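You operate a simulated robot arm through the tools that you are given. There is no shell and no other tool.

You run a simulated robot arm. Do the job below in one go: nothing can be reset, and whatever is moved stays where it is left.

Task
Swap the clamped block's loose brown tuft for the white one, glued in.
Fine: same hole; the white red-collared tuft from the small rack, glue from the blue box; the brown one into the rack's middle well; shut the box; the block stays clamped.

It is judged by the outcome, as a careful person would: the job done as asked, and still so three seconds after it is handed in. It fails if anything else is knocked over, pushed out of place, dropped, spilled or broken.

Robot
A 6-joint arm with a two-finger parallel gripper, fixed in place. Base frame: the origin is at the foot of the arm, x ahead of it, y to its left, z up; the work surface is at about z = 0. Units: m, rad, N and s.
With the tool pointing down near the work surface it reaches from about 0.24 to 0.58 m from the base axis. Its first joint turns from -2.897 to 2.897 rad. Payload 1.5 kg.
Tool frame: the origin (TCP) lies between the finger pads and is the grasp point; the fingertips stand 0.03 m ahead of it; z points along the fingers, y is the line along which they close. The gripper opens to 0.08 m. The fingers are 0.017 m wide and 0.012 m thick; the gripper's body (0.04 by 0.082 m) begins 0.08 m behind the TCP.
Orientation is told as [roll, pitch, yaw] about the base's x, y, z axes, in that order, counted from this pose: with the fingers straight down and closing along the base's y, the tool's x points along the base's -x, its y along +y and its z along -z.

Tools
- The arm moves only by the tool nudge_tool. Its argument "moves" is a list of rows, each an object (a shift or turn left out is 0, a gripper value left out holds the last) with "dp": the shift along the base's x, y, z in mm, a list of three; "rotation": the turn, a rotation vector about the base's x, y, z in rad, a list of three; "grip": the opening, from 0 (shut) to 1 (fully open). In form: [{"dp": [tx, ty, tz], "rotation": [rx, ry, rz], "grip": grip}, ...]. A call has 1 to 20 rows; each row is the pose to reach, as a shift and turn from the pose commanded when the call began. Each row takes 0.2 s and may step no farther than 0.05 m and 0.15 rad from the row before; otherwise, or with a gripper value out of range, the whole call is refused. A pose out of reach is approached as far as the arm can. The call stops where the force on the tool passes 40 N (or 10 N more than at its start, if that is more) or the arm is blocked; 0.2 s more then pass. The fingers move at their own pace (about 0.072 m/s each) and stop on an object; they squeeze with about 36 N. The grip force told is the motor's: it shows also when the fingers shut on nothing. Time passes only in rows, and 0.2 s behind the last, so rows that repeat a pose let the fingers close. The reply holds the time, the measured pose of the TCP, the force on the tool along the base axes, the opening and the grip force, in the units named above and with some noise, with the torque about the TCP (base axes, N m) and any sound that the robot's microphone picked up.
- Cameras (640 x 400 px; columns grow to the right, rows downward): "scene" is fixed at [0.2236, -0.6414, 0.5736]; the picture's right is [0.93, -0.37, 0.00], its down [-0.16, -0.39, -0.91] and it looks along [0.33, 0.84, -0.42] (base axes); focal length 374 px, centre (320, 200). "wrist" rides on the gripper at [0.072, -0.007, -0.122] in the tool frame; the picture's right is [0.09, 1.00, 0.00], its down [-0.84, 0.08, -0.54] and it looks along [-0.54, 0.05, 0.84] (tool axes); focal length 238 px, centre (320, 200). There is no depth. A picture from a camera that has moved, and an enlarged one, comes with that camera's place and axes in the base frame and with its lens. The place of the scene camera against the robot may be out by one fixed shift of up to 0.012 m in any direction.
- snapshot(camera): a new picture of that camera. The clock stands still meanwhile.
- close_up(camera, box): a new picture of the part [left, top, right, bottom] of that camera's present view, enlarged. The clock stands still meanwhile.
- sign_off(): hands the job in; it is judged then, once.

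Places have to be worked out from the pictures, the camera data and where the tool is seen. Open the gripper and draw the arm clear of the work before you hand the job in, unless the task says otherwise.

The tools are called after "Emit:" as name(argument=value, ...) on one line, values as JSON. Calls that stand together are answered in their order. nudge_tool: Moves the arm, as the interface text tells. Its arguments: {"type":"object","properties":{"moves":{"type":"array"}},"required":["moves"]} The other tools are called the same way: snapshot (camera) takes a picture; close_up (camera, box) takes an enlarged picture of a part of a camera's view; sign_off () hands the job in.

At the start:

```text
time_s: 0.0
tool_pos: [0.4187, 0.0152, 0.3096]
tcp_rot: [-0.001, 0.0, 0.0]
force: [0.2, 0.5, 0.3]
wrist_torque: [0.01, 0.03, 0.01]
opening: 0.0804
grasp_force: 0.1
```

scene: 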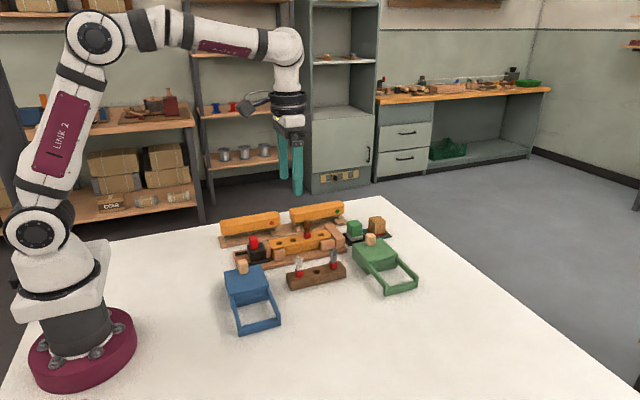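
wrist: 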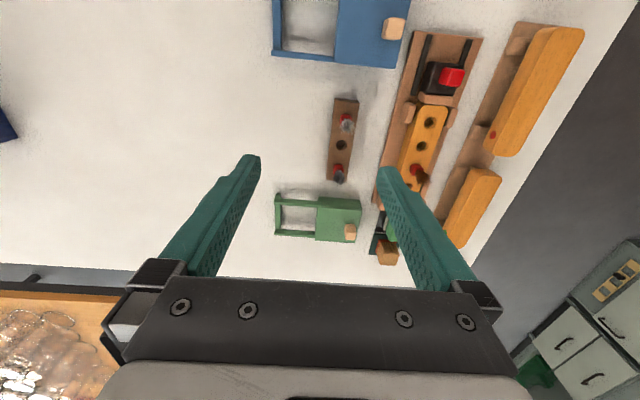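

I'll start by looking closely at the work area with both cameras before I move anything.

Emit:
close_up(camera="scene", box=[200, 190, 440, 340])

Emit:
close_up(camera="wrist", box=[260, 0, 600, 270])

Emit:
close_up(camera="scene", box=[270, 210, 370, 300])

```text
2.67 times, centred on (320, 265) of scene
camera zoom: at [0.2236, -0.6414, 0.5736], right [0.93, -0.37, 0.0], down [-0.16, -0.39, -0.91], along [0.33, 0.84, -0.42], focal length 998 px, centre (320, 27)
```

zoom: 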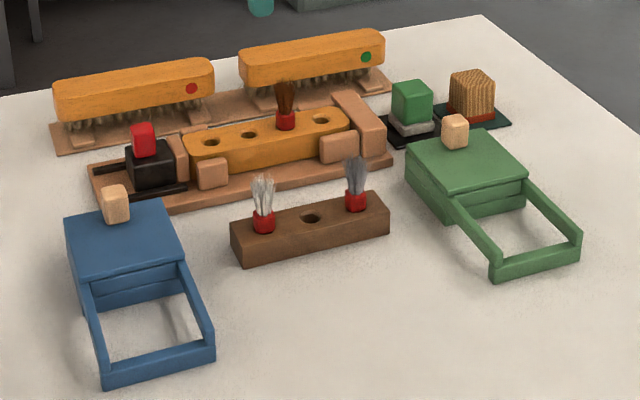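

```text
1.48 times, centred on (430, 135) of wrist
camera zoom: at [0.346, 0.0085, 0.4314], right [-0.09, 1.0, 0.0], down [0.84, 0.08, 0.54], along [0.54, 0.05, -0.84], focal length 353 px, centre (157, 296)
```

zoom: 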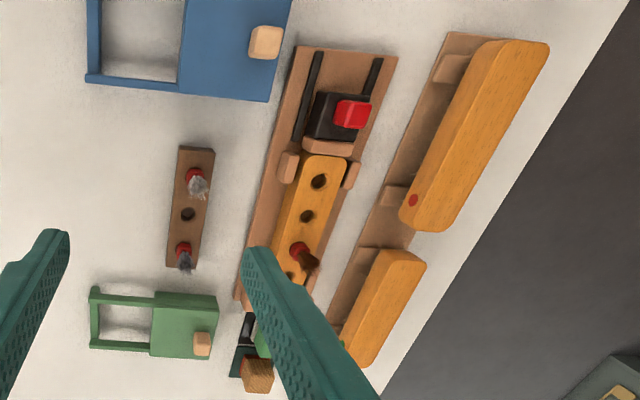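

```text
4.44 times, centred on (320, 255) of scene
camera zoom: at [0.2236, -0.6414, 0.5736], right [0.93, -0.37, 0.0], down [-0.16, -0.39, -0.91], along [0.33, 0.84, -0.42], focal length 1664 px, centre (320, -44)
```

zoom: 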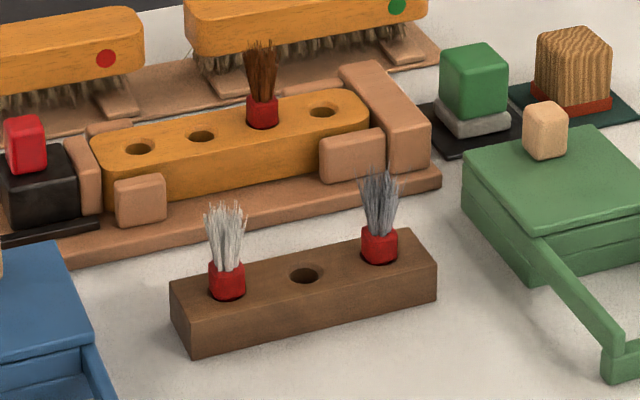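

The layout seems to be as follows. The blue box (lid with wooden knob, rails toward -y) is near x≈0.32. The rack is near x≈0.44, y≈0.05, and the clamped block with the brown tuft is beyond it in y. I'll pull the camera back at height to see the blue box and the rest better.

Emit:
nudge_tool(moves=[{"dp": [-40, 0, 10]}, {"dp": [-80, 10, 20]}, {"dp": [-110, 20, 20]}, {"dp": [-110, 20, 20]}])

Emit:
snapshot(camera="wrist")

Emit:
snapshot(camera="scene")

```text
time_s: 1.0
tool_pos: [0.3087, 0.0348, 0.329]
tcp_rot: [-0.001, 0.0, 0.001]
force: [-0.7, -0.3, -0.2]
wrist_torque: [0.01, 0.01, -0.03]
opening: 0.0797
grasp_force: 0.0
```

```text
taken
camera wrist: at [0.2352, 0.028, 0.4507], right [-0.09, 1.0, 0.0], down [0.84, 0.08, 0.54], along [0.54, 0.05, -0.84], focal length 238 px, centre (320, 200)
```

wrist: 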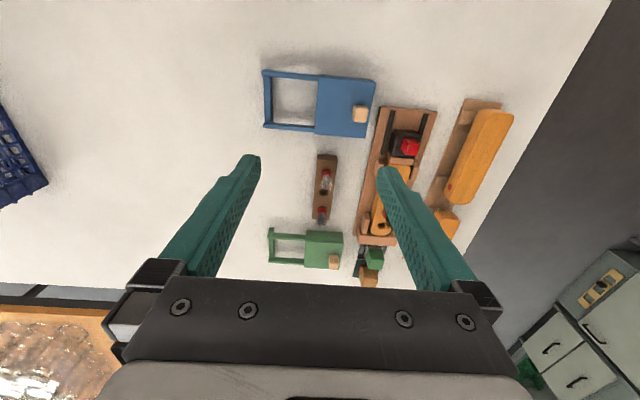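

```text
taken
```

scene: 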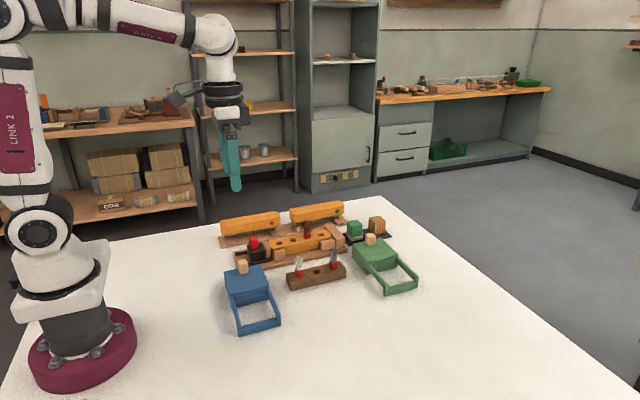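

Emit:
close_up(camera="wrist", box=[250, 50, 400, 150])

Emit:
close_up(camera="wrist", box=[260, 130, 420, 290])

Emit:
close_up(camera="scene", box=[215, 245, 295, 340])

Emit:
close_up(camera="scene", box=[225, 220, 355, 300])

```text
4.00 times, centred on (325, 100) of wrist
camera zoom: at [0.2352, 0.028, 0.4507], right [-0.09, 1.0, 0.0], down [0.84, 0.08, 0.54], along [0.54, 0.05, -0.84], focal length 953 px, centre (300, 600)
```

zoom: 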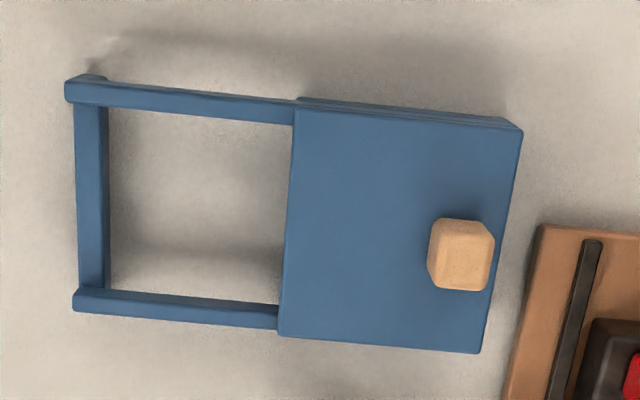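

```text
2.50 times, centred on (340, 210) of wrist
camera zoom: at [0.2352, 0.028, 0.4507], right [-0.09, 1.0, 0.0], down [0.84, 0.08, 0.54], along [0.54, 0.05, -0.84], focal length 596 px, centre (270, 175)
```

zoom: 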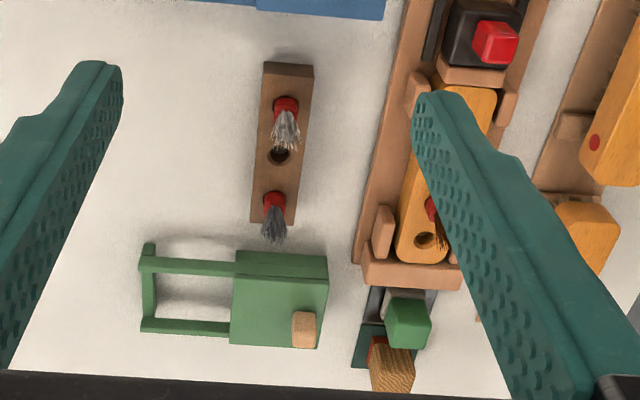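

```text
4.21 times, centred on (255, 292) of scene
camera zoom: at [0.2236, -0.6414, 0.5736], right [0.93, -0.37, 0.0], down [-0.16, -0.39, -0.91], along [0.33, 0.84, -0.42], focal length 1576 px, centre (594, -190)
```

zoom: 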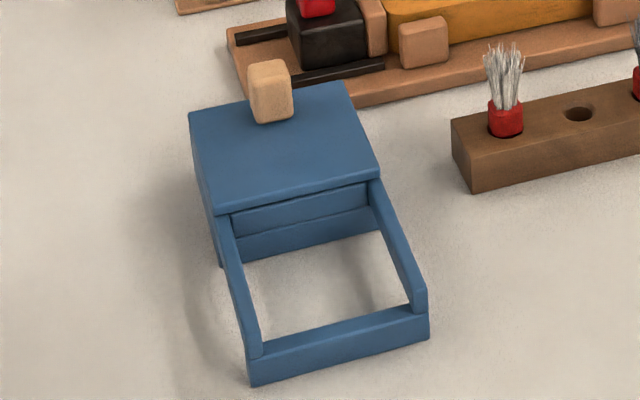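

```text
4.92 times, centred on (290, 260) of scene
camera zoom: at [0.2236, -0.6414, 0.5736], right [0.93, -0.37, 0.0], down [-0.16, -0.39, -0.91], along [0.33, 0.84, -0.42], focal length 1843 px, centre (468, -95)
```

zoom: 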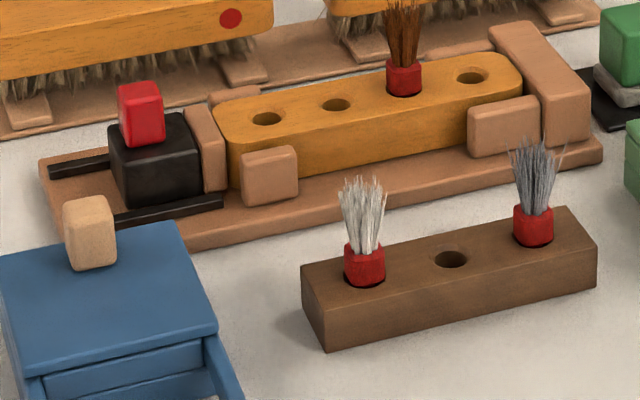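

The box has a sliding lid with rails toward -y, and everything looks axis-aligned. Rough positions: knob (0.316, 0.099), rack along x near y≈0.05, brown tuft near (0.51, 0.187). I'll go lower over the rack for an accurate view.

Emit:
nudge_tool(moves=[{"dp": [20, 3, -40]}, {"dp": [40, 6, -80]}, {"dp": [60, 9, -115]}, {"dp": [81, 12, -140]}, {"dp": [81, 12, -140]}])

Emit:
snapshot(camera="wrist")

Emit:
snapshot(camera="scene")

```text
time_s: 2.2
tool_pos: [0.3899, 0.0467, 0.1901]
tcp_rot: [0.0, 0.001, -0.001]
force: [-0.1, 0.2, -0.4]
wrist_torque: [-0.01, -0.01, 0.0]
opening: 0.0801
grasp_force: 0.1
```

```text
taken
camera wrist: at [0.3173, 0.0402, 0.311], right [-0.09, 1.0, 0.0], down [0.84, 0.08, 0.54], along [0.54, 0.05, -0.84], focal length 238 px, centre (320, 200)
```

wrist: 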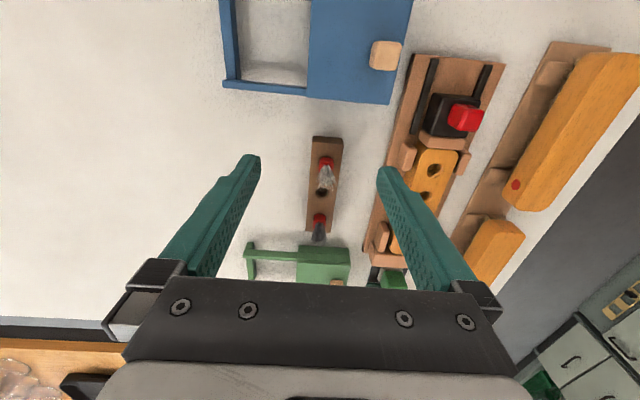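

```text
taken
```

scene: 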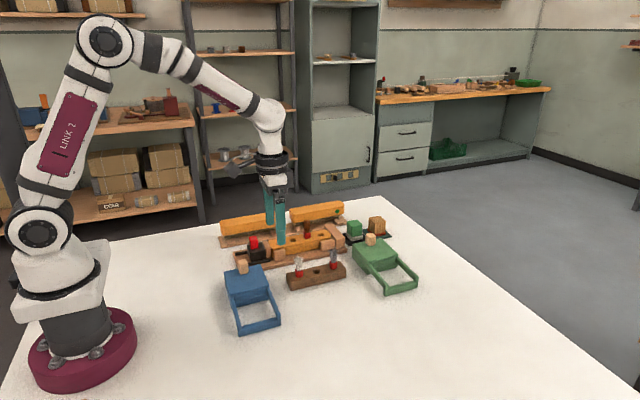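

Zooming in on the rack, the blue knob and the block from this vantage point.

Emit:
close_up(camera="wrist", box=[270, 120, 390, 250])

Emit:
close_up(camera="wrist", box=[360, 40, 520, 280])

Emit:
close_up(camera="wrist", box=[210, 0, 420, 110])

Emit:
close_up(camera="scene", box=[250, 160, 350, 290])

```text
3.08 times, centred on (330, 185) of wrist
camera zoom: at [0.3173, 0.0402, 0.311], right [-0.09, 1.0, 0.0], down [0.84, 0.08, 0.54], along [0.54, 0.05, -0.84], focal length 733 px, centre (289, 246)
```

zoom: 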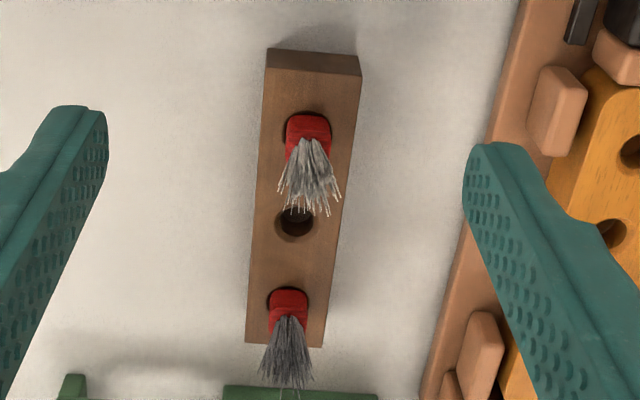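

```text
1.67 times, centred on (440, 160) of wrist
camera zoom: at [0.3173, 0.0402, 0.311], right [-0.09, 1.0, 0.0], down [0.84, 0.08, 0.54], along [0.54, 0.05, -0.84], focal length 397 px, centre (120, 267)
```

zoom: 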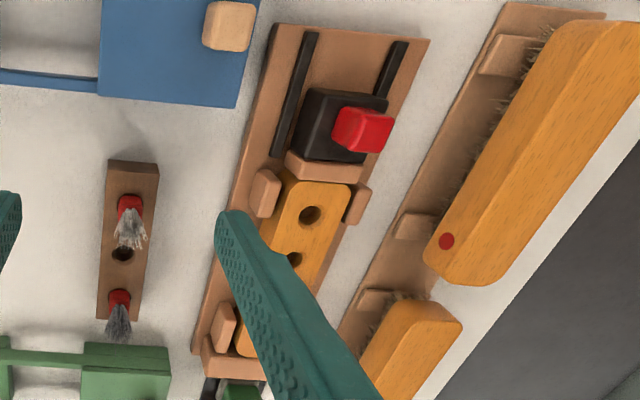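

```text
3.05 times, centred on (315, 55) of wrist
camera zoom: at [0.3173, 0.0402, 0.311], right [-0.09, 1.0, 0.0], down [0.84, 0.08, 0.54], along [0.54, 0.05, -0.84], focal length 726 px, centre (335, 642)
```

zoom: 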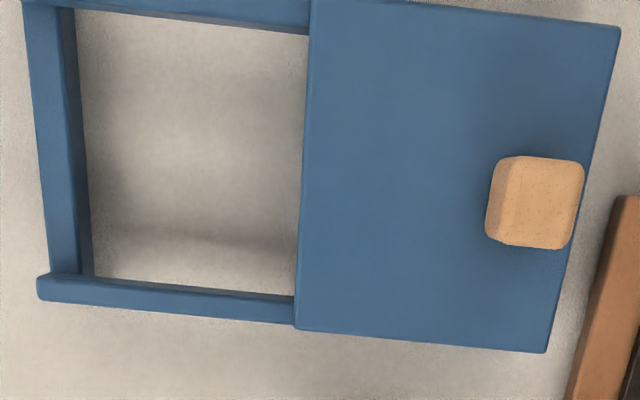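

```text
3.08 times, centred on (300, 225) of scene
camera zoom: at [0.2236, -0.6414, 0.5736], right [0.93, -0.37, 0.0], down [-0.16, -0.39, -0.91], along [0.33, 0.84, -0.42], focal length 1152 px, centre (382, 123)
```

zoom: 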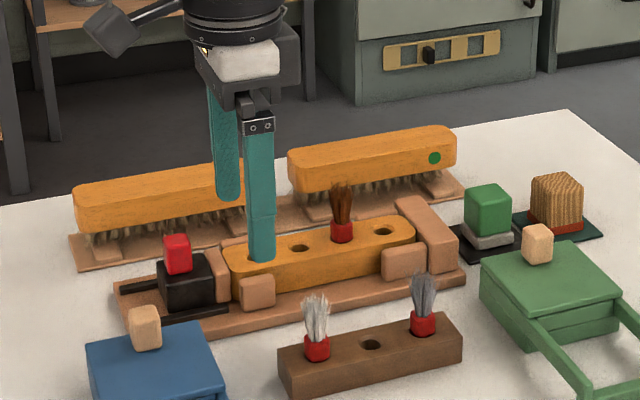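

From two views I put the rack's top at about z≈0.025–0.03, with wells at x≈0.441, 0.487 and 0.533 and y≈0.059. The lid top is at z≈0.042 and the knob top at about 0.065. Next I'll look at the clamped block and the brown tuft from close by.

Emit:
nudge_tool(moves=[{"dp": [8, 40, 5]}, {"dp": [16, 80, 10]}, {"dp": [24, 118, 10]}, {"dp": [30, 131, 10]}, {"dp": [30, 131, 10]}])

Emit:
snapshot(camera="wrist")

Emit:
close_up(camera="wrist", box=[240, 60, 440, 260])

```text
time_s: 3.4
tool_pos: [0.4191, 0.1801, 0.2]
tcp_rot: [-0.001, 0.0, 0.001]
force: [0.6, -0.5, -1.1]
wrist_torque: [0.01, 0.01, -0.01]
opening: 0.0798
grasp_force: 0.1
```

```text
taken
camera wrist: at [0.3464, 0.1725, 0.3212], right [-0.09, 1.0, 0.0], down [0.84, 0.08, 0.54], along [0.54, 0.05, -0.84], focal length 238 px, centre (320, 200)
```

wrist: 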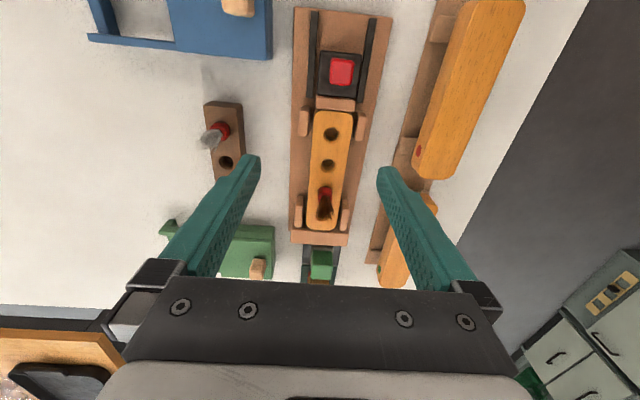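

```text
2.00 times, centred on (340, 160) of wrist
camera zoom: at [0.3464, 0.1725, 0.3212], right [-0.09, 1.0, 0.0], down [0.84, 0.08, 0.54], along [0.54, 0.05, -0.84], focal length 477 px, centre (280, 280)
```

zoom: 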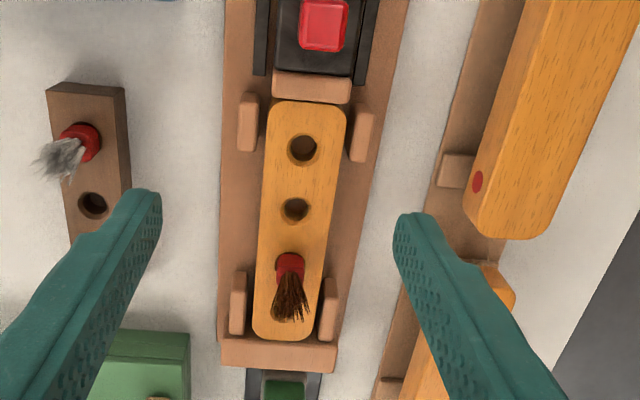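

The block top comes out at z≈0.040, with holes near x≈0.433, 0.472, 0.511 (brown tuft) and 0.551, all at y≈0.194. I'll zoom in hard on the tufts to judge collar heights and diameters.

Emit:
close_up(camera="scene", box=[285, 220, 345, 260])

Emit:
close_up(camera="scene", box=[280, 250, 350, 295])

Emit:
close_up(camera="wrist", box=[295, 165, 365, 245])

Emit:
close_up(camera="wrist", box=[195, 95, 265, 185])

```text
10.00 times, centred on (315, 240) of scene
camera zoom: at [0.2236, -0.6414, 0.5736], right [0.93, -0.37, 0.0], down [-0.16, -0.39, -0.91], along [0.33, 0.84, -0.42], focal length 3744 px, centre (370, -200)
```

zoom: 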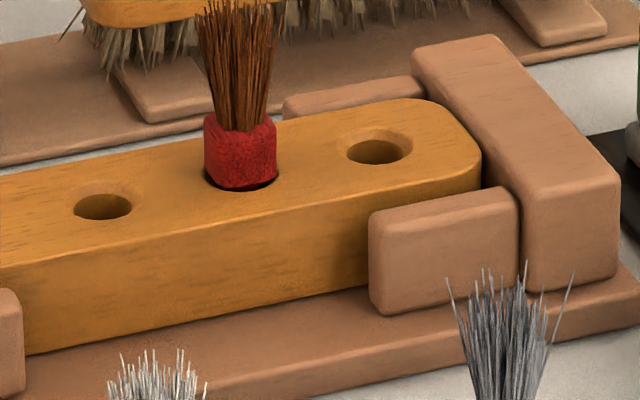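

```text
8.89 times, centred on (315, 272) of scene
camera zoom: at [0.2236, -0.6414, 0.5736], right [0.93, -0.37, 0.0], down [-0.16, -0.39, -0.91], along [0.33, 0.84, -0.42], focal length 3328 px, centre (364, -444)
```

zoom: 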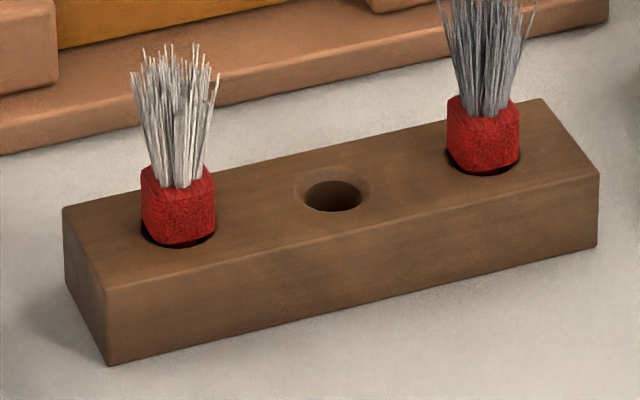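

```text
5.00 times, centred on (330, 205) of wrist
camera zoom: at [0.3464, 0.1725, 0.3212], right [-0.09, 1.0, 0.0], down [0.84, 0.08, 0.54], along [0.54, 0.05, -0.84], focal length 1192 px, centre (270, 175)
```

zoom: 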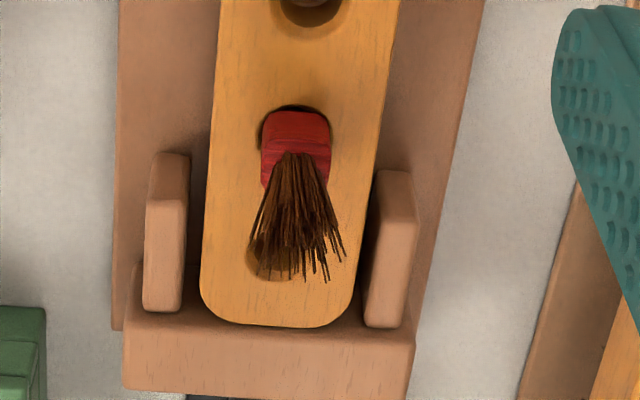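

```text
4.44 times, centred on (230, 140) of wrist
camera zoom: at [0.3464, 0.1725, 0.3212], right [-0.09, 1.0, 0.0], down [0.84, 0.08, 0.54], along [0.54, 0.05, -0.84], focal length 1059 px, centre (720, 467)
```

zoom: 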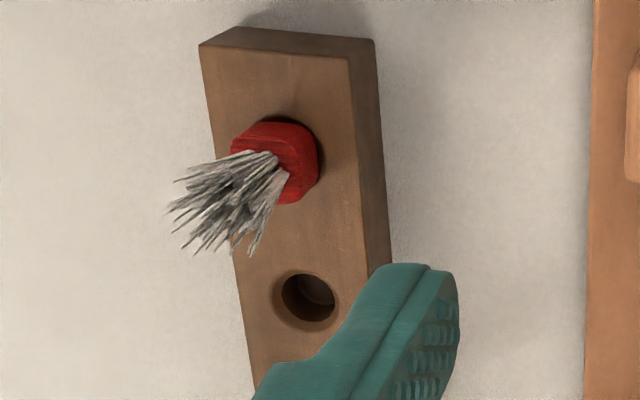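

The collars look like rounded cubes about 17–18 mm square and about as tall, sitting on chamfered holes with bristles rising some 37 mm above. I'll hover over the brown tuft, staying above its bristles, to check centring before descending.

Emit:
nudge_tool(moves=[{"dp": [35, 5, 0]}, {"dp": [70, 10, 0]}, {"dp": [92, 15, -15]}, {"dp": [92, 15, -50], "grip": 0.55}, {"dp": [92, 15, -50], "grip": 0.55}])

Emit:
snapshot(camera="wrist")

Emit:
close_up(camera="scene", box=[265, 170, 365, 260])

```text
time_s: 4.6
tool_pos: [0.5118, 0.1936, 0.1504]
tcp_rot: [-0.002, 0.0, 0.0]
force: [0.1, 1.3, 0.6]
wrist_torque: [0.0, 0.0, 0.03]
opening: 0.0441
grasp_force: 0.0
```

```text
taken
camera wrist: at [0.4392, 0.1868, 0.271], right [-0.09, 1.0, 0.0], down [0.84, 0.08, 0.54], along [0.54, 0.05, -0.84], focal length 238 px, centre (320, 200)
```

wrist: 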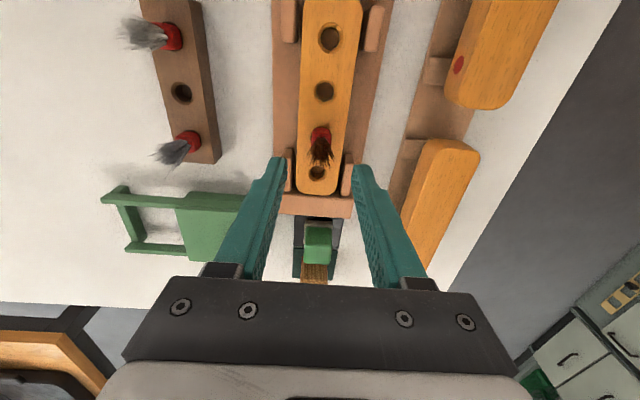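

```text
4.44 times, centred on (315, 215) of scene
camera zoom: at [0.2236, -0.6414, 0.5736], right [0.93, -0.37, 0.0], down [-0.16, -0.39, -0.91], along [0.33, 0.84, -0.42], focal length 1664 px, centre (342, 133)
```

zoom: 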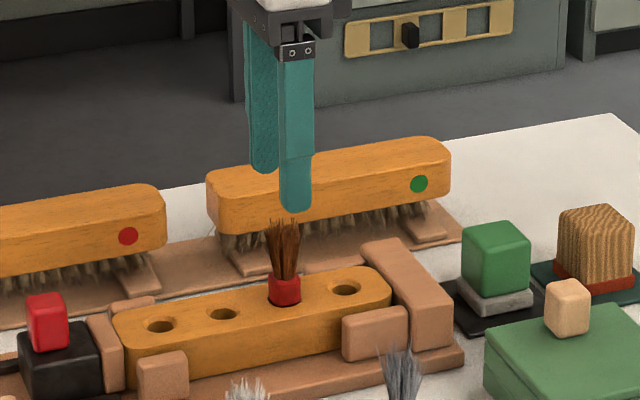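

Zooming in on this hover view to fix the tuft's position and the clearance to the fingers.

Emit:
close_up(camera="wrist", box=[260, 90, 380, 210])

Emit:
close_up(camera="scene", box=[295, 195, 345, 250])

```text
3.33 times, centred on (320, 150) of wrist
camera zoom: at [0.4392, 0.1868, 0.271], right [-0.09, 1.0, 0.0], down [0.84, 0.08, 0.54], along [0.54, 0.05, -0.84], focal length 794 px, centre (320, 367)
```

zoom: 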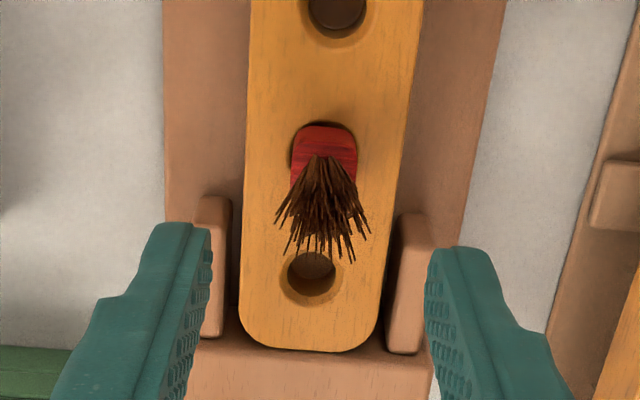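

```text
7.27 times, centred on (320, 222) of scene
camera zoom: at [0.2236, -0.6414, 0.5736], right [0.93, -0.37, 0.0], down [-0.16, -0.39, -0.91], along [0.33, 0.84, -0.42], focal length 2723 px, centre (320, 36)
```

zoom: 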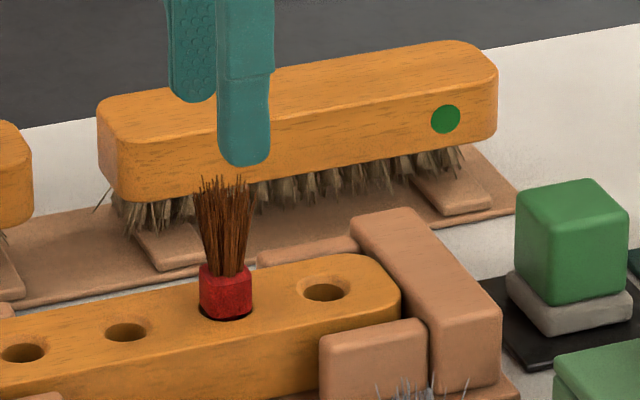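

The tuft is centred within about 1 mm of the TCP, and I put the collar centre at (0.513, 0.194). I'll shift slightly in y, descend until the fingertips are at z≈0.049 beside the collar, and stop there before closing.

Emit:
nudge_tool(moves=[{"dp": [1, 0.8, -30]}, {"dp": [1, 0.8, -55]}, {"dp": [1, 0.8, -70]}, {"dp": [1, 0.8, -70]}])

Emit:
snapshot(camera="wrist")

Emit:
close_up(camera="scene", box=[295, 195, 345, 250])

Emit:
close_up(camera="wrist", box=[270, 100, 370, 220])

```text
time_s: 5.6
tool_pos: [0.5134, 0.1934, 0.0803]
tcp_rot: [0.0, 0.0, 0.001]
force: [1.5, -1.2, 0.2]
wrist_torque: [-0.03, -0.03, 0.03]
opening: 0.044
grasp_force: 0.3
```

```text
taken
camera wrist: at [0.4401, 0.187, 0.2015], right [-0.09, 1.0, 0.0], down [0.84, 0.08, 0.54], along [0.54, 0.05, -0.84], focal length 238 px, centre (320, 200)
```

wrist: 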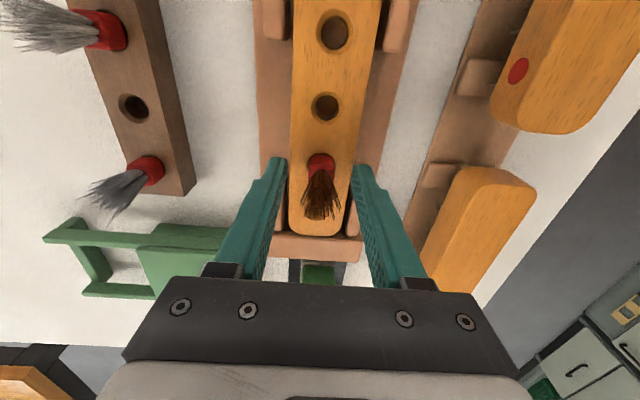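

```text
7.27 times, centred on (320, 222) of scene
camera zoom: at [0.2236, -0.6414, 0.5736], right [0.93, -0.37, 0.0], down [-0.16, -0.39, -0.91], along [0.33, 0.84, -0.42], focal length 2723 px, centre (320, 36)
```

zoom: 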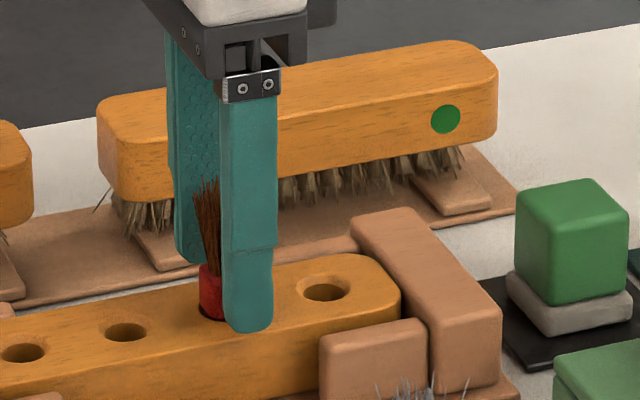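

```text
3.33 times, centred on (320, 160) of wrist
camera zoom: at [0.4401, 0.187, 0.2015], right [-0.09, 1.0, 0.0], down [0.84, 0.08, 0.54], along [0.54, 0.05, -0.84], focal length 794 px, centre (320, 333)
```

zoom: 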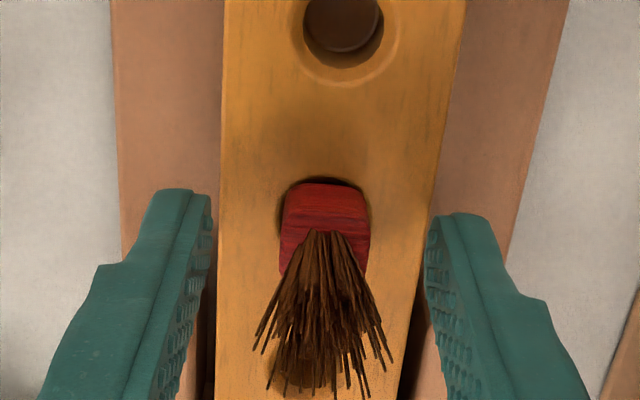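

The collar sits about 1 mm toward +y of the finger midline and is centred in x. I'll make that correction, then close on the collar and let the grip settle.

Emit:
nudge_tool(moves=[{"dp": [0.5, 1.0, 0], "grip": 0.55}, {"dp": [0.5, 1.0, 0], "grip": 0.3}, {"dp": [0.5, 1.0, 0], "grip": 0.1}, {"dp": [0.5, 1.0, 0], "grip": 0.1}, {"dp": [0.5, 1.0, 0], "grip": 0.1}])

Emit:
close_up(camera="wrist", box=[270, 100, 370, 220])

```text
time_s: 6.8
tool_pos: [0.5134, 0.1953, 0.0799]
tcp_rot: [-0.002, 0.0, -0.001]
force: [-0.9, -0.6, 0.2]
wrist_torque: [-0.01, 0.01, -0.03]
opening: 0.0164
grasp_force: 31.8
```

```text
3.33 times, centred on (320, 160) of wrist
camera zoom: at [0.4406, 0.1881, 0.2015], right [-0.09, 1.0, 0.0], down [0.84, 0.08, 0.54], along [0.54, 0.05, -0.84], focal length 794 px, centre (320, 333)
```

zoom: 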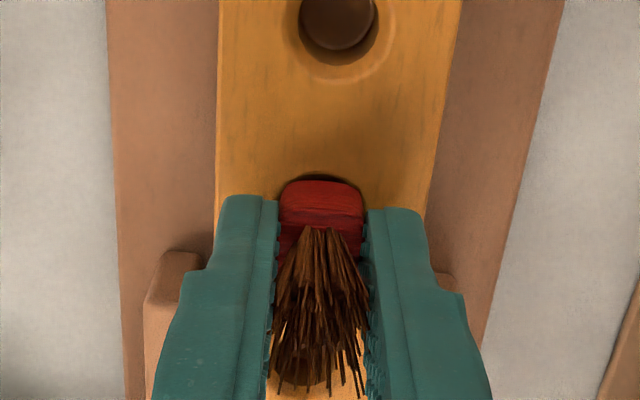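

It's gripped, with the opening at 16.4 mm and low side forces. I'll lift straight up in small steps.

Emit:
nudge_tool(moves=[{"dp": [0, 0, 5]}, {"dp": [0, 0, 12]}, {"dp": [0, 0, 22]}, {"dp": [0, 0, 35]}, {"dp": [0, 0, 55]}, {"dp": [0, 0, 70]}, {"dp": [0, 0, 70]}])

Emit:
snapshot(camera="wrist")

Emit:
close_up(camera="scene", box=[270, 160, 370, 260])

```text
time_s: 8.4
tool_pos: [0.5126, 0.1953, 0.151]
tcp_rot: [0.0, 0.001, -0.001]
force: [0.4, 0.2, 0.3]
wrist_torque: [-0.05, -0.02, 0.0]
opening: 0.0162
grasp_force: 31.8
```

```text
taken
camera wrist: at [0.4402, 0.1882, 0.2716], right [-0.09, 1.0, 0.0], down [0.84, 0.08, 0.54], along [0.54, 0.05, -0.84], focal length 238 px, centre (320, 200)
```

wrist: 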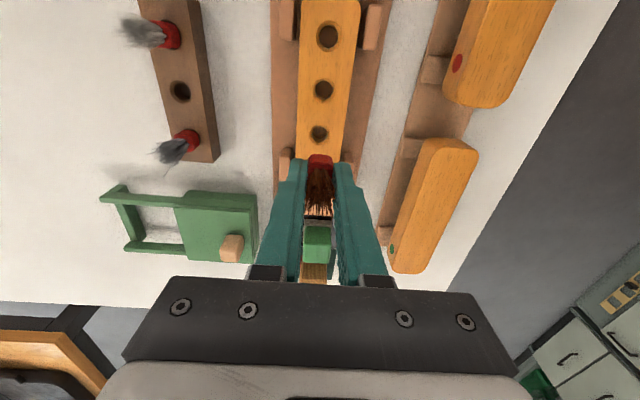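

```text
4.00 times, centred on (320, 210) of scene
camera zoom: at [0.2236, -0.6414, 0.5736], right [0.93, -0.37, 0.0], down [-0.16, -0.39, -0.91], along [0.33, 0.84, -0.42], focal length 1498 px, centre (320, 160)
```

zoom: 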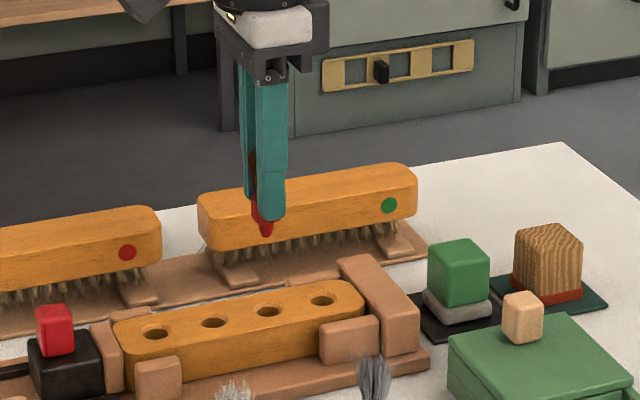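

The brown tuft came out cleanly. I'll look at the tuft's underside and measure the empty holes now that they're visible.

Emit:
close_up(camera="wrist", box=[270, 0, 390, 180])

Emit:
close_up(camera="scene", box=[290, 190, 330, 225])

Emit:
close_up(camera="wrist", box=[110, 0, 240, 200])

```text
2.22 times, centred on (330, 90) of wrist
camera zoom: at [0.4402, 0.1882, 0.2716], right [-0.09, 1.0, 0.0], down [0.84, 0.08, 0.54], along [0.54, 0.05, -0.84], focal length 530 px, centre (298, 444)
```

zoom: 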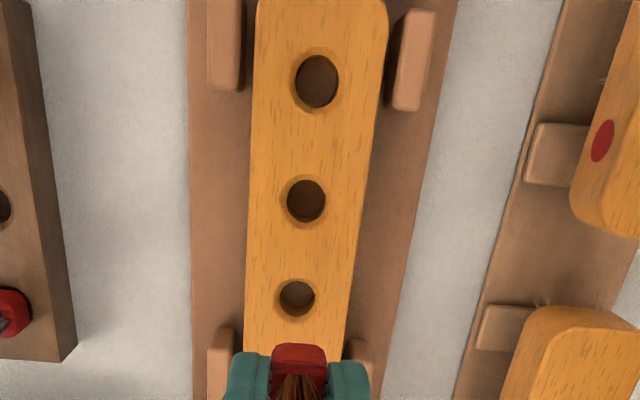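

```text
11.43 times, centred on (310, 208) of scene
camera zoom: at [0.2236, -0.6414, 0.5736], right [0.93, -0.37, 0.0], down [-0.16, -0.39, -0.91], along [0.33, 0.84, -0.42], focal length 4278 px, centre (434, 114)
```

zoom: 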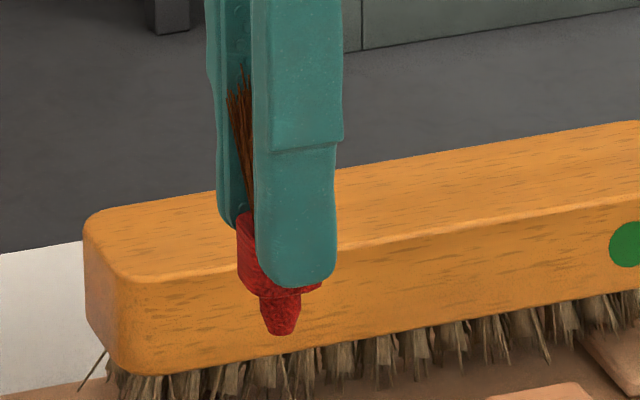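

```text
2.00 times, centred on (175, 100) of wrist
camera zoom: at [0.4402, 0.1882, 0.2716], right [-0.09, 1.0, 0.0], down [0.84, 0.08, 0.54], along [0.54, 0.05, -0.84], focal length 477 px, centre (610, 400)
```

zoom: 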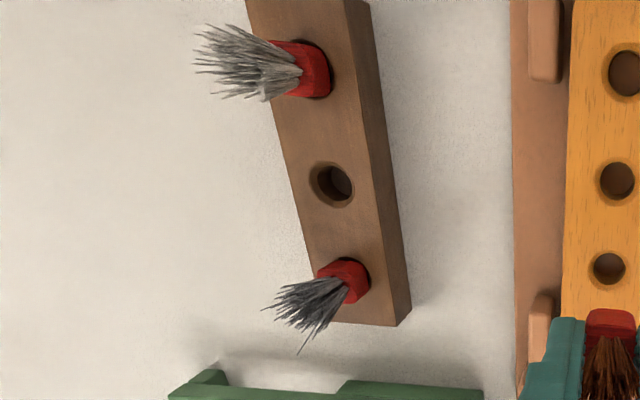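

The tuft has a tapered peg about 9 mm wide that ends about 20 mm below the fingertips. Hole 3 measures about (0.512, 0.194), and two-view triangulation puts the rack's middle well at about (0.489, 0.0587) with its top at z≈0.023. I'll carry the tuft across and hover above that well.

Emit:
nudge_tool(moves=[{"dp": [-6, -34, 0]}, {"dp": [-12, -70, 0]}, {"dp": [-18, -105, 0]}, {"dp": [-24.2, -136.2, 0]}, {"dp": [-24.2, -136.2, -20]}, {"dp": [-24.2, -136.2, -20]}])

Emit:
snapshot(camera="wrist")

Emit:
close_up(camera="wrist", box=[260, 70, 380, 200])

Emit:
close_up(camera="scene", box=[280, 220, 350, 295])

```text
time_s: 9.8
tool_pos: [0.4892, 0.0593, 0.1299]
tcp_rot: [0.0, -0.001, -0.001]
force: [0.0, -0.1, 0.3]
wrist_torque: [0.02, 0.01, -0.02]
opening: 0.0164
grasp_force: 31.8
```

```text
taken
camera wrist: at [0.4163, 0.0526, 0.2515], right [-0.09, 1.0, 0.0], down [0.84, 0.08, 0.54], along [0.54, 0.05, -0.84], focal length 238 px, centre (320, 200)
```

wrist: 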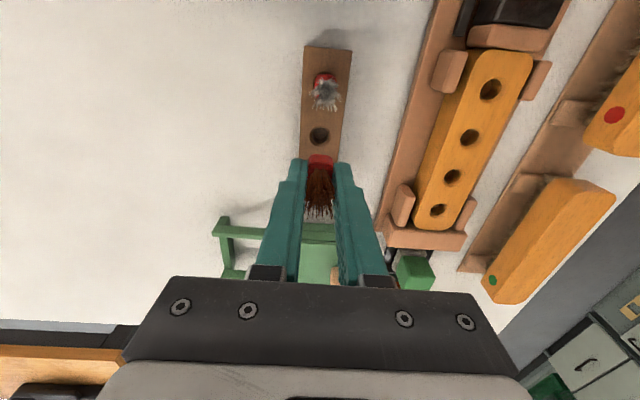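

```text
3.08 times, centred on (320, 135) of wrist
camera zoom: at [0.4163, 0.0526, 0.2515], right [-0.09, 1.0, 0.0], down [0.84, 0.08, 0.54], along [0.54, 0.05, -0.84], focal length 733 px, centre (320, 400)
```

zoom: 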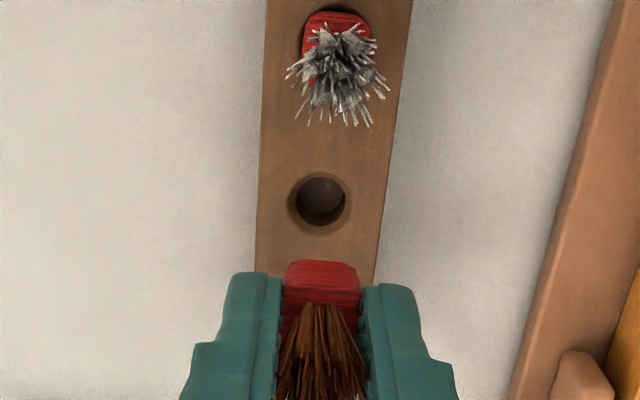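

```text
5.33 times, centred on (315, 258) of scene
camera zoom: at [0.2236, -0.6414, 0.5736], right [0.93, -0.37, 0.0], down [-0.16, -0.39, -0.91], along [0.33, 0.84, -0.42], focal length 1997 px, centre (347, -107)
```

zoom: 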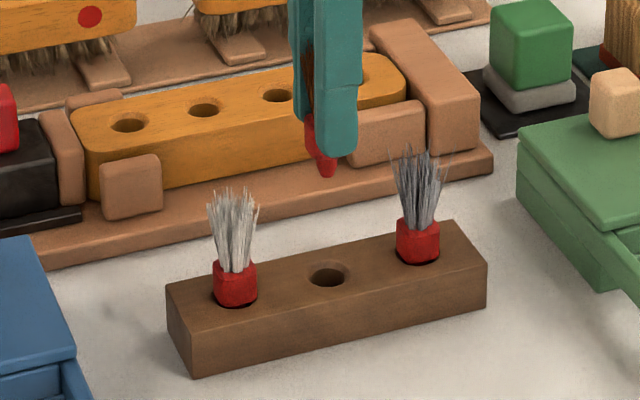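

The hole's centre (320, 203) lines up with the TCP's vertical line (320, 202). I'll lower until the peg tip is just above the well, then check.

Emit:
nudge_tool(moves=[{"dp": [0, 0, -25]}, {"dp": [0, 0, -45]}, {"dp": [0, 0, -52]}, {"dp": [0, 0, -52]}])

Emit:
close_up(camera="wrist", box=[260, 70, 380, 200])

Emit:
close_up(camera="scene", box=[280, 230, 350, 295])

```text
time_s: 10.8
tool_pos: [0.4893, 0.0588, 0.0782]
tcp_rot: [0.002, -0.001, 0.0]
force: [-0.4, 0.0, -0.8]
wrist_torque: [0.01, 0.0, 0.03]
opening: 0.0162
grasp_force: 31.4
```

```text
3.08 times, centred on (320, 135) of wrist
camera zoom: at [0.4164, 0.0521, 0.1991], right [-0.09, 1.0, 0.0], down [0.84, 0.08, 0.54], along [0.54, 0.05, -0.84], focal length 733 px, centre (320, 400)
```

zoom: 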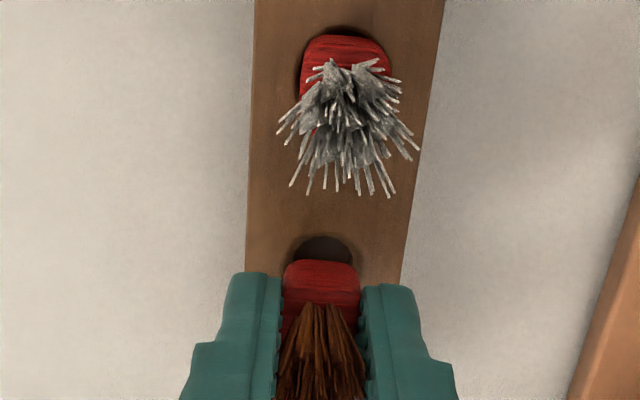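

```text
6.15 times, centred on (315, 262) of scene
camera zoom: at [0.2236, -0.6414, 0.5736], right [0.93, -0.37, 0.0], down [-0.16, -0.39, -0.91], along [0.33, 0.84, -0.42], focal length 2304 px, centre (351, -185)
```

zoom: 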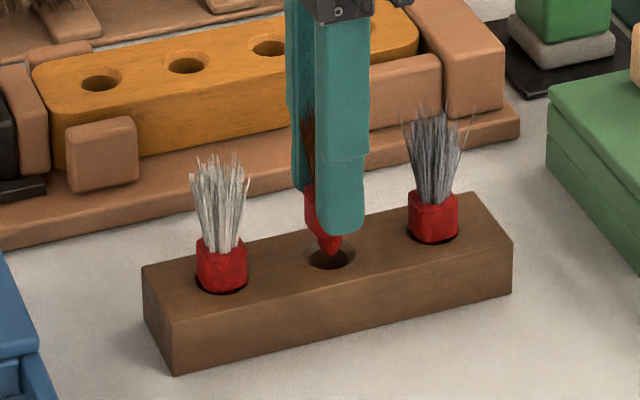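

The peg tip is directly over the well. I'll lower it in and watch the vertical force for seating.

Emit:
nudge_tool(moves=[{"dp": [0, 0, -4]}, {"dp": [0, 0, -8]}, {"dp": [0, 0, -11]}, {"dp": [0, 0, -12.5]}, {"dp": [0, 0, -12.5]}])

Emit:
close_up(camera="scene", box=[280, 230, 350, 295])

```text
time_s: 12.0
tool_pos: [0.489, 0.0586, 0.0659]
tcp_rot: [-0.001, 0.001, 0.001]
force: [-0.3, 0.3, 0.5]
wrist_torque: [0.0, 0.04, 0.02]
opening: 0.0163
grasp_force: 31.7
```

```text
6.15 times, centred on (315, 262) of scene
camera zoom: at [0.2236, -0.6414, 0.5736], right [0.93, -0.37, 0.0], down [-0.16, -0.39, -0.91], along [0.33, 0.84, -0.42], focal length 2304 px, centre (351, -185)
```

zoom: 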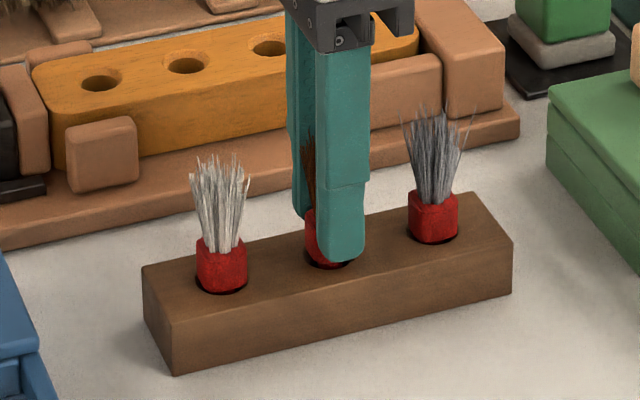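

It's almost seated with no contact force yet. I'll continue in 1 mm steps.

Emit:
nudge_tool(moves=[{"dp": [0, 0, -1]}, {"dp": [0, 0, -2]}, {"dp": [0, 0, -2]}])

```text
time_s: 12.8
tool_pos: [0.4886, 0.059, 0.064]
tcp_rot: [0.0, 0.0, 0.0]
force: [0.6, -0.1, -0.8]
wrist_torque: [0.01, 0.0, -0.01]
opening: 0.0165
grasp_force: 31.9
```

Emit:
nudge_tool(moves=[{"dp": [0, 0, -1]}, {"dp": [0, 0, -1.5]}, {"dp": [0, 0, -1.5]}])

Emit:
close_up(camera="scene", box=[290, 245, 340, 285])

```text
time_s: 13.6
tool_pos: [0.4891, 0.059, 0.0629]
tcp_rot: [0.001, -0.002, 0.002]
force: [-10.0, -2.5, 23.5]
wrist_torque: [-0.09, 0.34, -0.05]
opening: 0.0163
grasp_force: 32.0
```

```text
10.00 times, centred on (315, 265) of scene
camera zoom: at [0.2236, -0.6414, 0.5736], right [0.93, -0.37, 0.0], down [-0.16, -0.39, -0.91], along [0.33, 0.84, -0.42], focal length 3744 px, centre (370, -450)
```

zoom: 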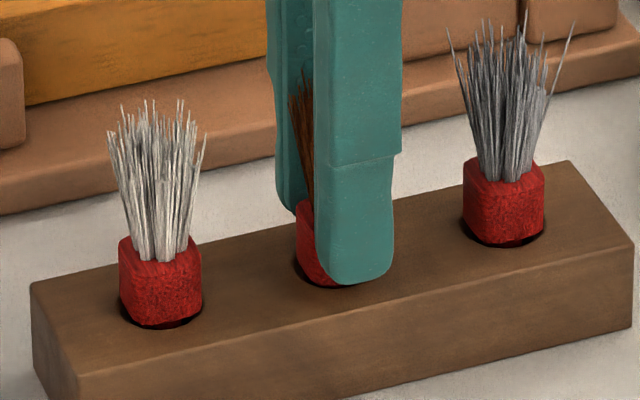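

Contact: the tuft seated at z≈0.063 as predicted. I'll back off the push by 1.3 mm and then release.

Emit:
nudge_tool(moves=[{"dp": [-0.5, 0, 1.3]}, {"dp": [-0.5, 0, 1.3]}, {"dp": [-0.5, 0, 1.3], "grip": 0.35}, {"dp": [-0.5, 0, 1.3], "grip": 0.5}, {"dp": [-0.5, 0, 1.3], "grip": 0.5}])

Emit:
close_up(camera="wrist", box=[260, 70, 380, 200])

Emit:
close_up(camera="scene", box=[290, 245, 340, 285])

```text
time_s: 14.8
tool_pos: [0.4888, 0.0586, 0.0643]
tcp_rot: [0.001, -0.002, -0.001]
force: [0.3, 0.4, -0.3]
wrist_torque: [0.01, 0.0, 0.0]
opening: 0.0398
grasp_force: 0.0
```

```text
3.08 times, centred on (320, 135) of wrist
camera zoom: at [0.416, 0.052, 0.1848], right [-0.09, 1.0, 0.0], down [0.84, 0.08, 0.54], along [0.54, 0.05, -0.84], focal length 733 px, centre (320, 400)
```

zoom: 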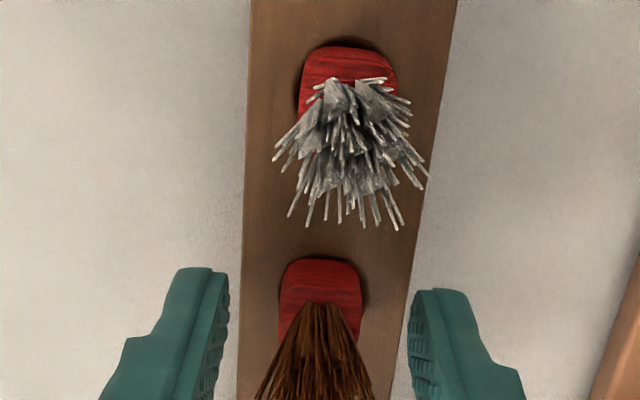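

```text
10.00 times, centred on (315, 265) of scene
camera zoom: at [0.2236, -0.6414, 0.5736], right [0.93, -0.37, 0.0], down [-0.16, -0.39, -0.91], along [0.33, 0.84, -0.42], focal length 3744 px, centre (370, -450)
```

zoom: 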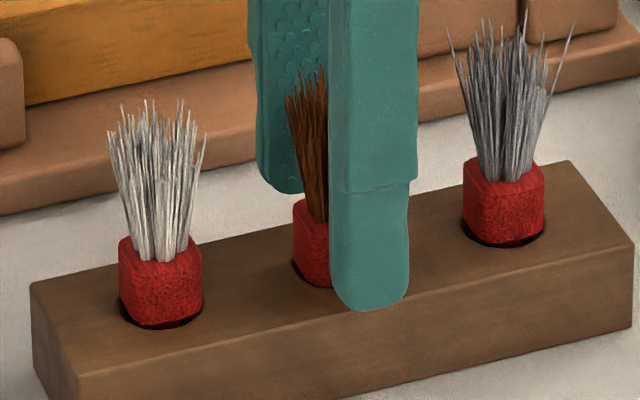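

Released, and the brown tuft stands upright in the middle well. I'll raise clear and move over to hover near the blue box's knob.

Emit:
nudge_tool(moves=[{"dp": [0, 0, 40]}, {"dp": [0, 0, 80]}, {"dp": [0, 0, 105]}, {"dp": [-45, 10, 115]}, {"dp": [-90, 22, 115]}, {"dp": [-135, 34, 115]}, {"dp": [-169, 42, 110]}, {"dp": [-169, 42, 100]}, {"dp": [-169, 42, 100]}])

Emit:
snapshot(camera="wrist")

Emit:
close_up(camera="wrist", box=[240, 60, 400, 220])

Emit:
close_up(camera="scene", box=[210, 200, 350, 340])

```text
time_s: 16.8
tool_pos: [0.3194, 0.1013, 0.1639]
tcp_rot: [0.002, 0.0, 0.001]
force: [0.0, 0.0, 0.0]
wrist_torque: [0.0, -0.01, -0.01]
opening: 0.0399
grasp_force: 0.1
```

```text
taken
camera wrist: at [0.2468, 0.0934, 0.2847], right [-0.09, 1.0, 0.0], down [0.84, 0.08, 0.54], along [0.54, 0.05, -0.84], focal length 238 px, centre (320, 200)
```

wrist: 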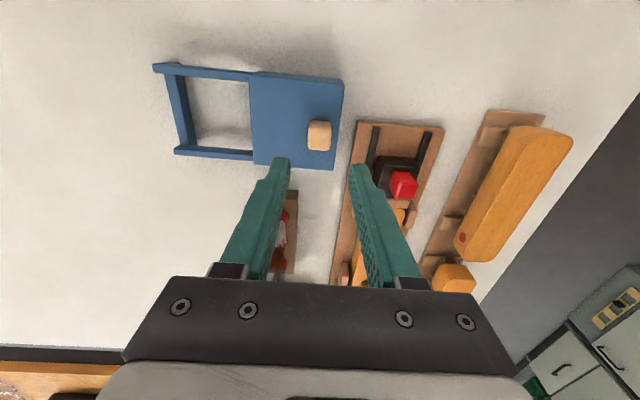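

```text
2.50 times, centred on (320, 140) of wrist
camera zoom: at [0.2468, 0.0934, 0.2847], right [-0.09, 1.0, 0.0], down [0.84, 0.08, 0.54], along [0.54, 0.05, -0.84], focal length 596 px, centre (320, 350)
```

zoom: 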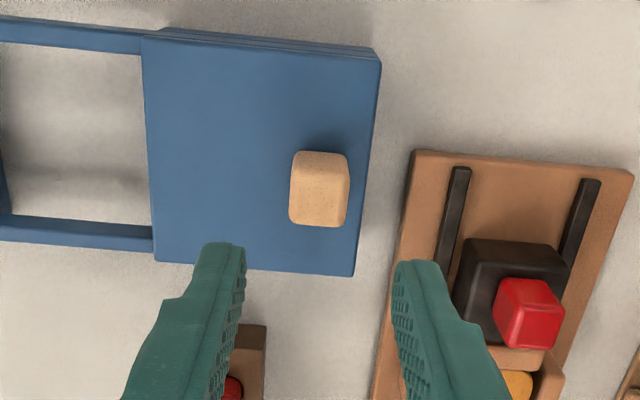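

```text
2.86 times, centred on (280, 270) of scene
camera zoom: at [0.2236, -0.6414, 0.5736], right [0.93, -0.37, 0.0], down [-0.16, -0.39, -0.91], along [0.33, 0.84, -0.42], focal length 1070 px, centre (434, 0)
```

zoom: 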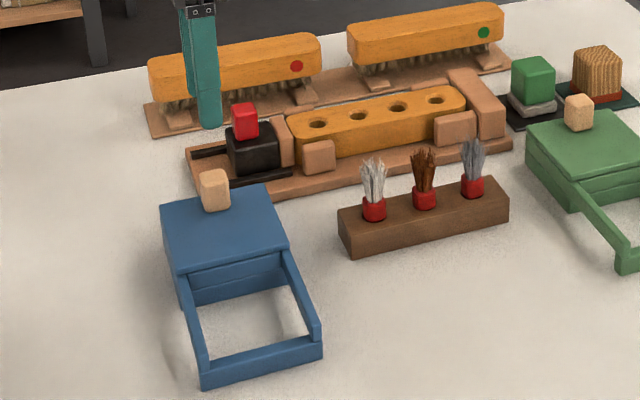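

The knob is centred under the TCP at about (0.320, 0.100), with its top at about 0.067 and the lid at about 0.040. I'll lower the fingers either side of the knob, leaving about 8 mm above the lid, and check before gripping.

Emit:
nudge_tool(moves=[{"dp": [0.5, 0, -40]}, {"dp": [0.5, 0, -65]}, {"dp": [0.5, 0, -80]}, {"dp": [0.5, 0, -84]}, {"dp": [0.5, 0, -84]}])

Emit:
close_up(camera="wrist", box=[240, 60, 400, 220])

Emit:
close_up(camera="scene", box=[210, 220, 310, 340])

```text
time_s: 18.0
tool_pos: [0.3193, 0.0995, 0.0796]
tcp_rot: [0.0, 0.001, 0.0]
force: [0.3, 0.4, -0.5]
wrist_torque: [-0.01, 0.0, 0.01]
opening: 0.0397
grasp_force: 0.0
```

```text
2.50 times, centred on (320, 140) of wrist
camera zoom: at [0.2472, 0.0934, 0.2001], right [-0.09, 1.0, 0.0], down [0.84, 0.08, 0.54], along [0.54, 0.05, -0.84], focal length 596 px, centre (320, 350)
```

zoom: 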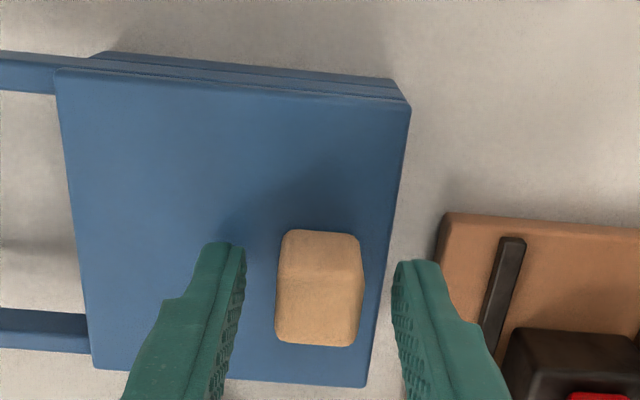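

```text
3.33 times, centred on (260, 280) of scene
camera zoom: at [0.2236, -0.6414, 0.5736], right [0.93, -0.37, 0.0], down [-0.16, -0.39, -0.91], along [0.33, 0.84, -0.42], focal length 1248 px, centre (520, -67)
```

zoom: 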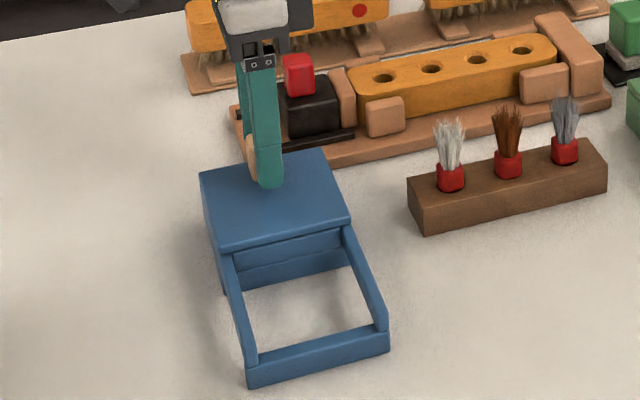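

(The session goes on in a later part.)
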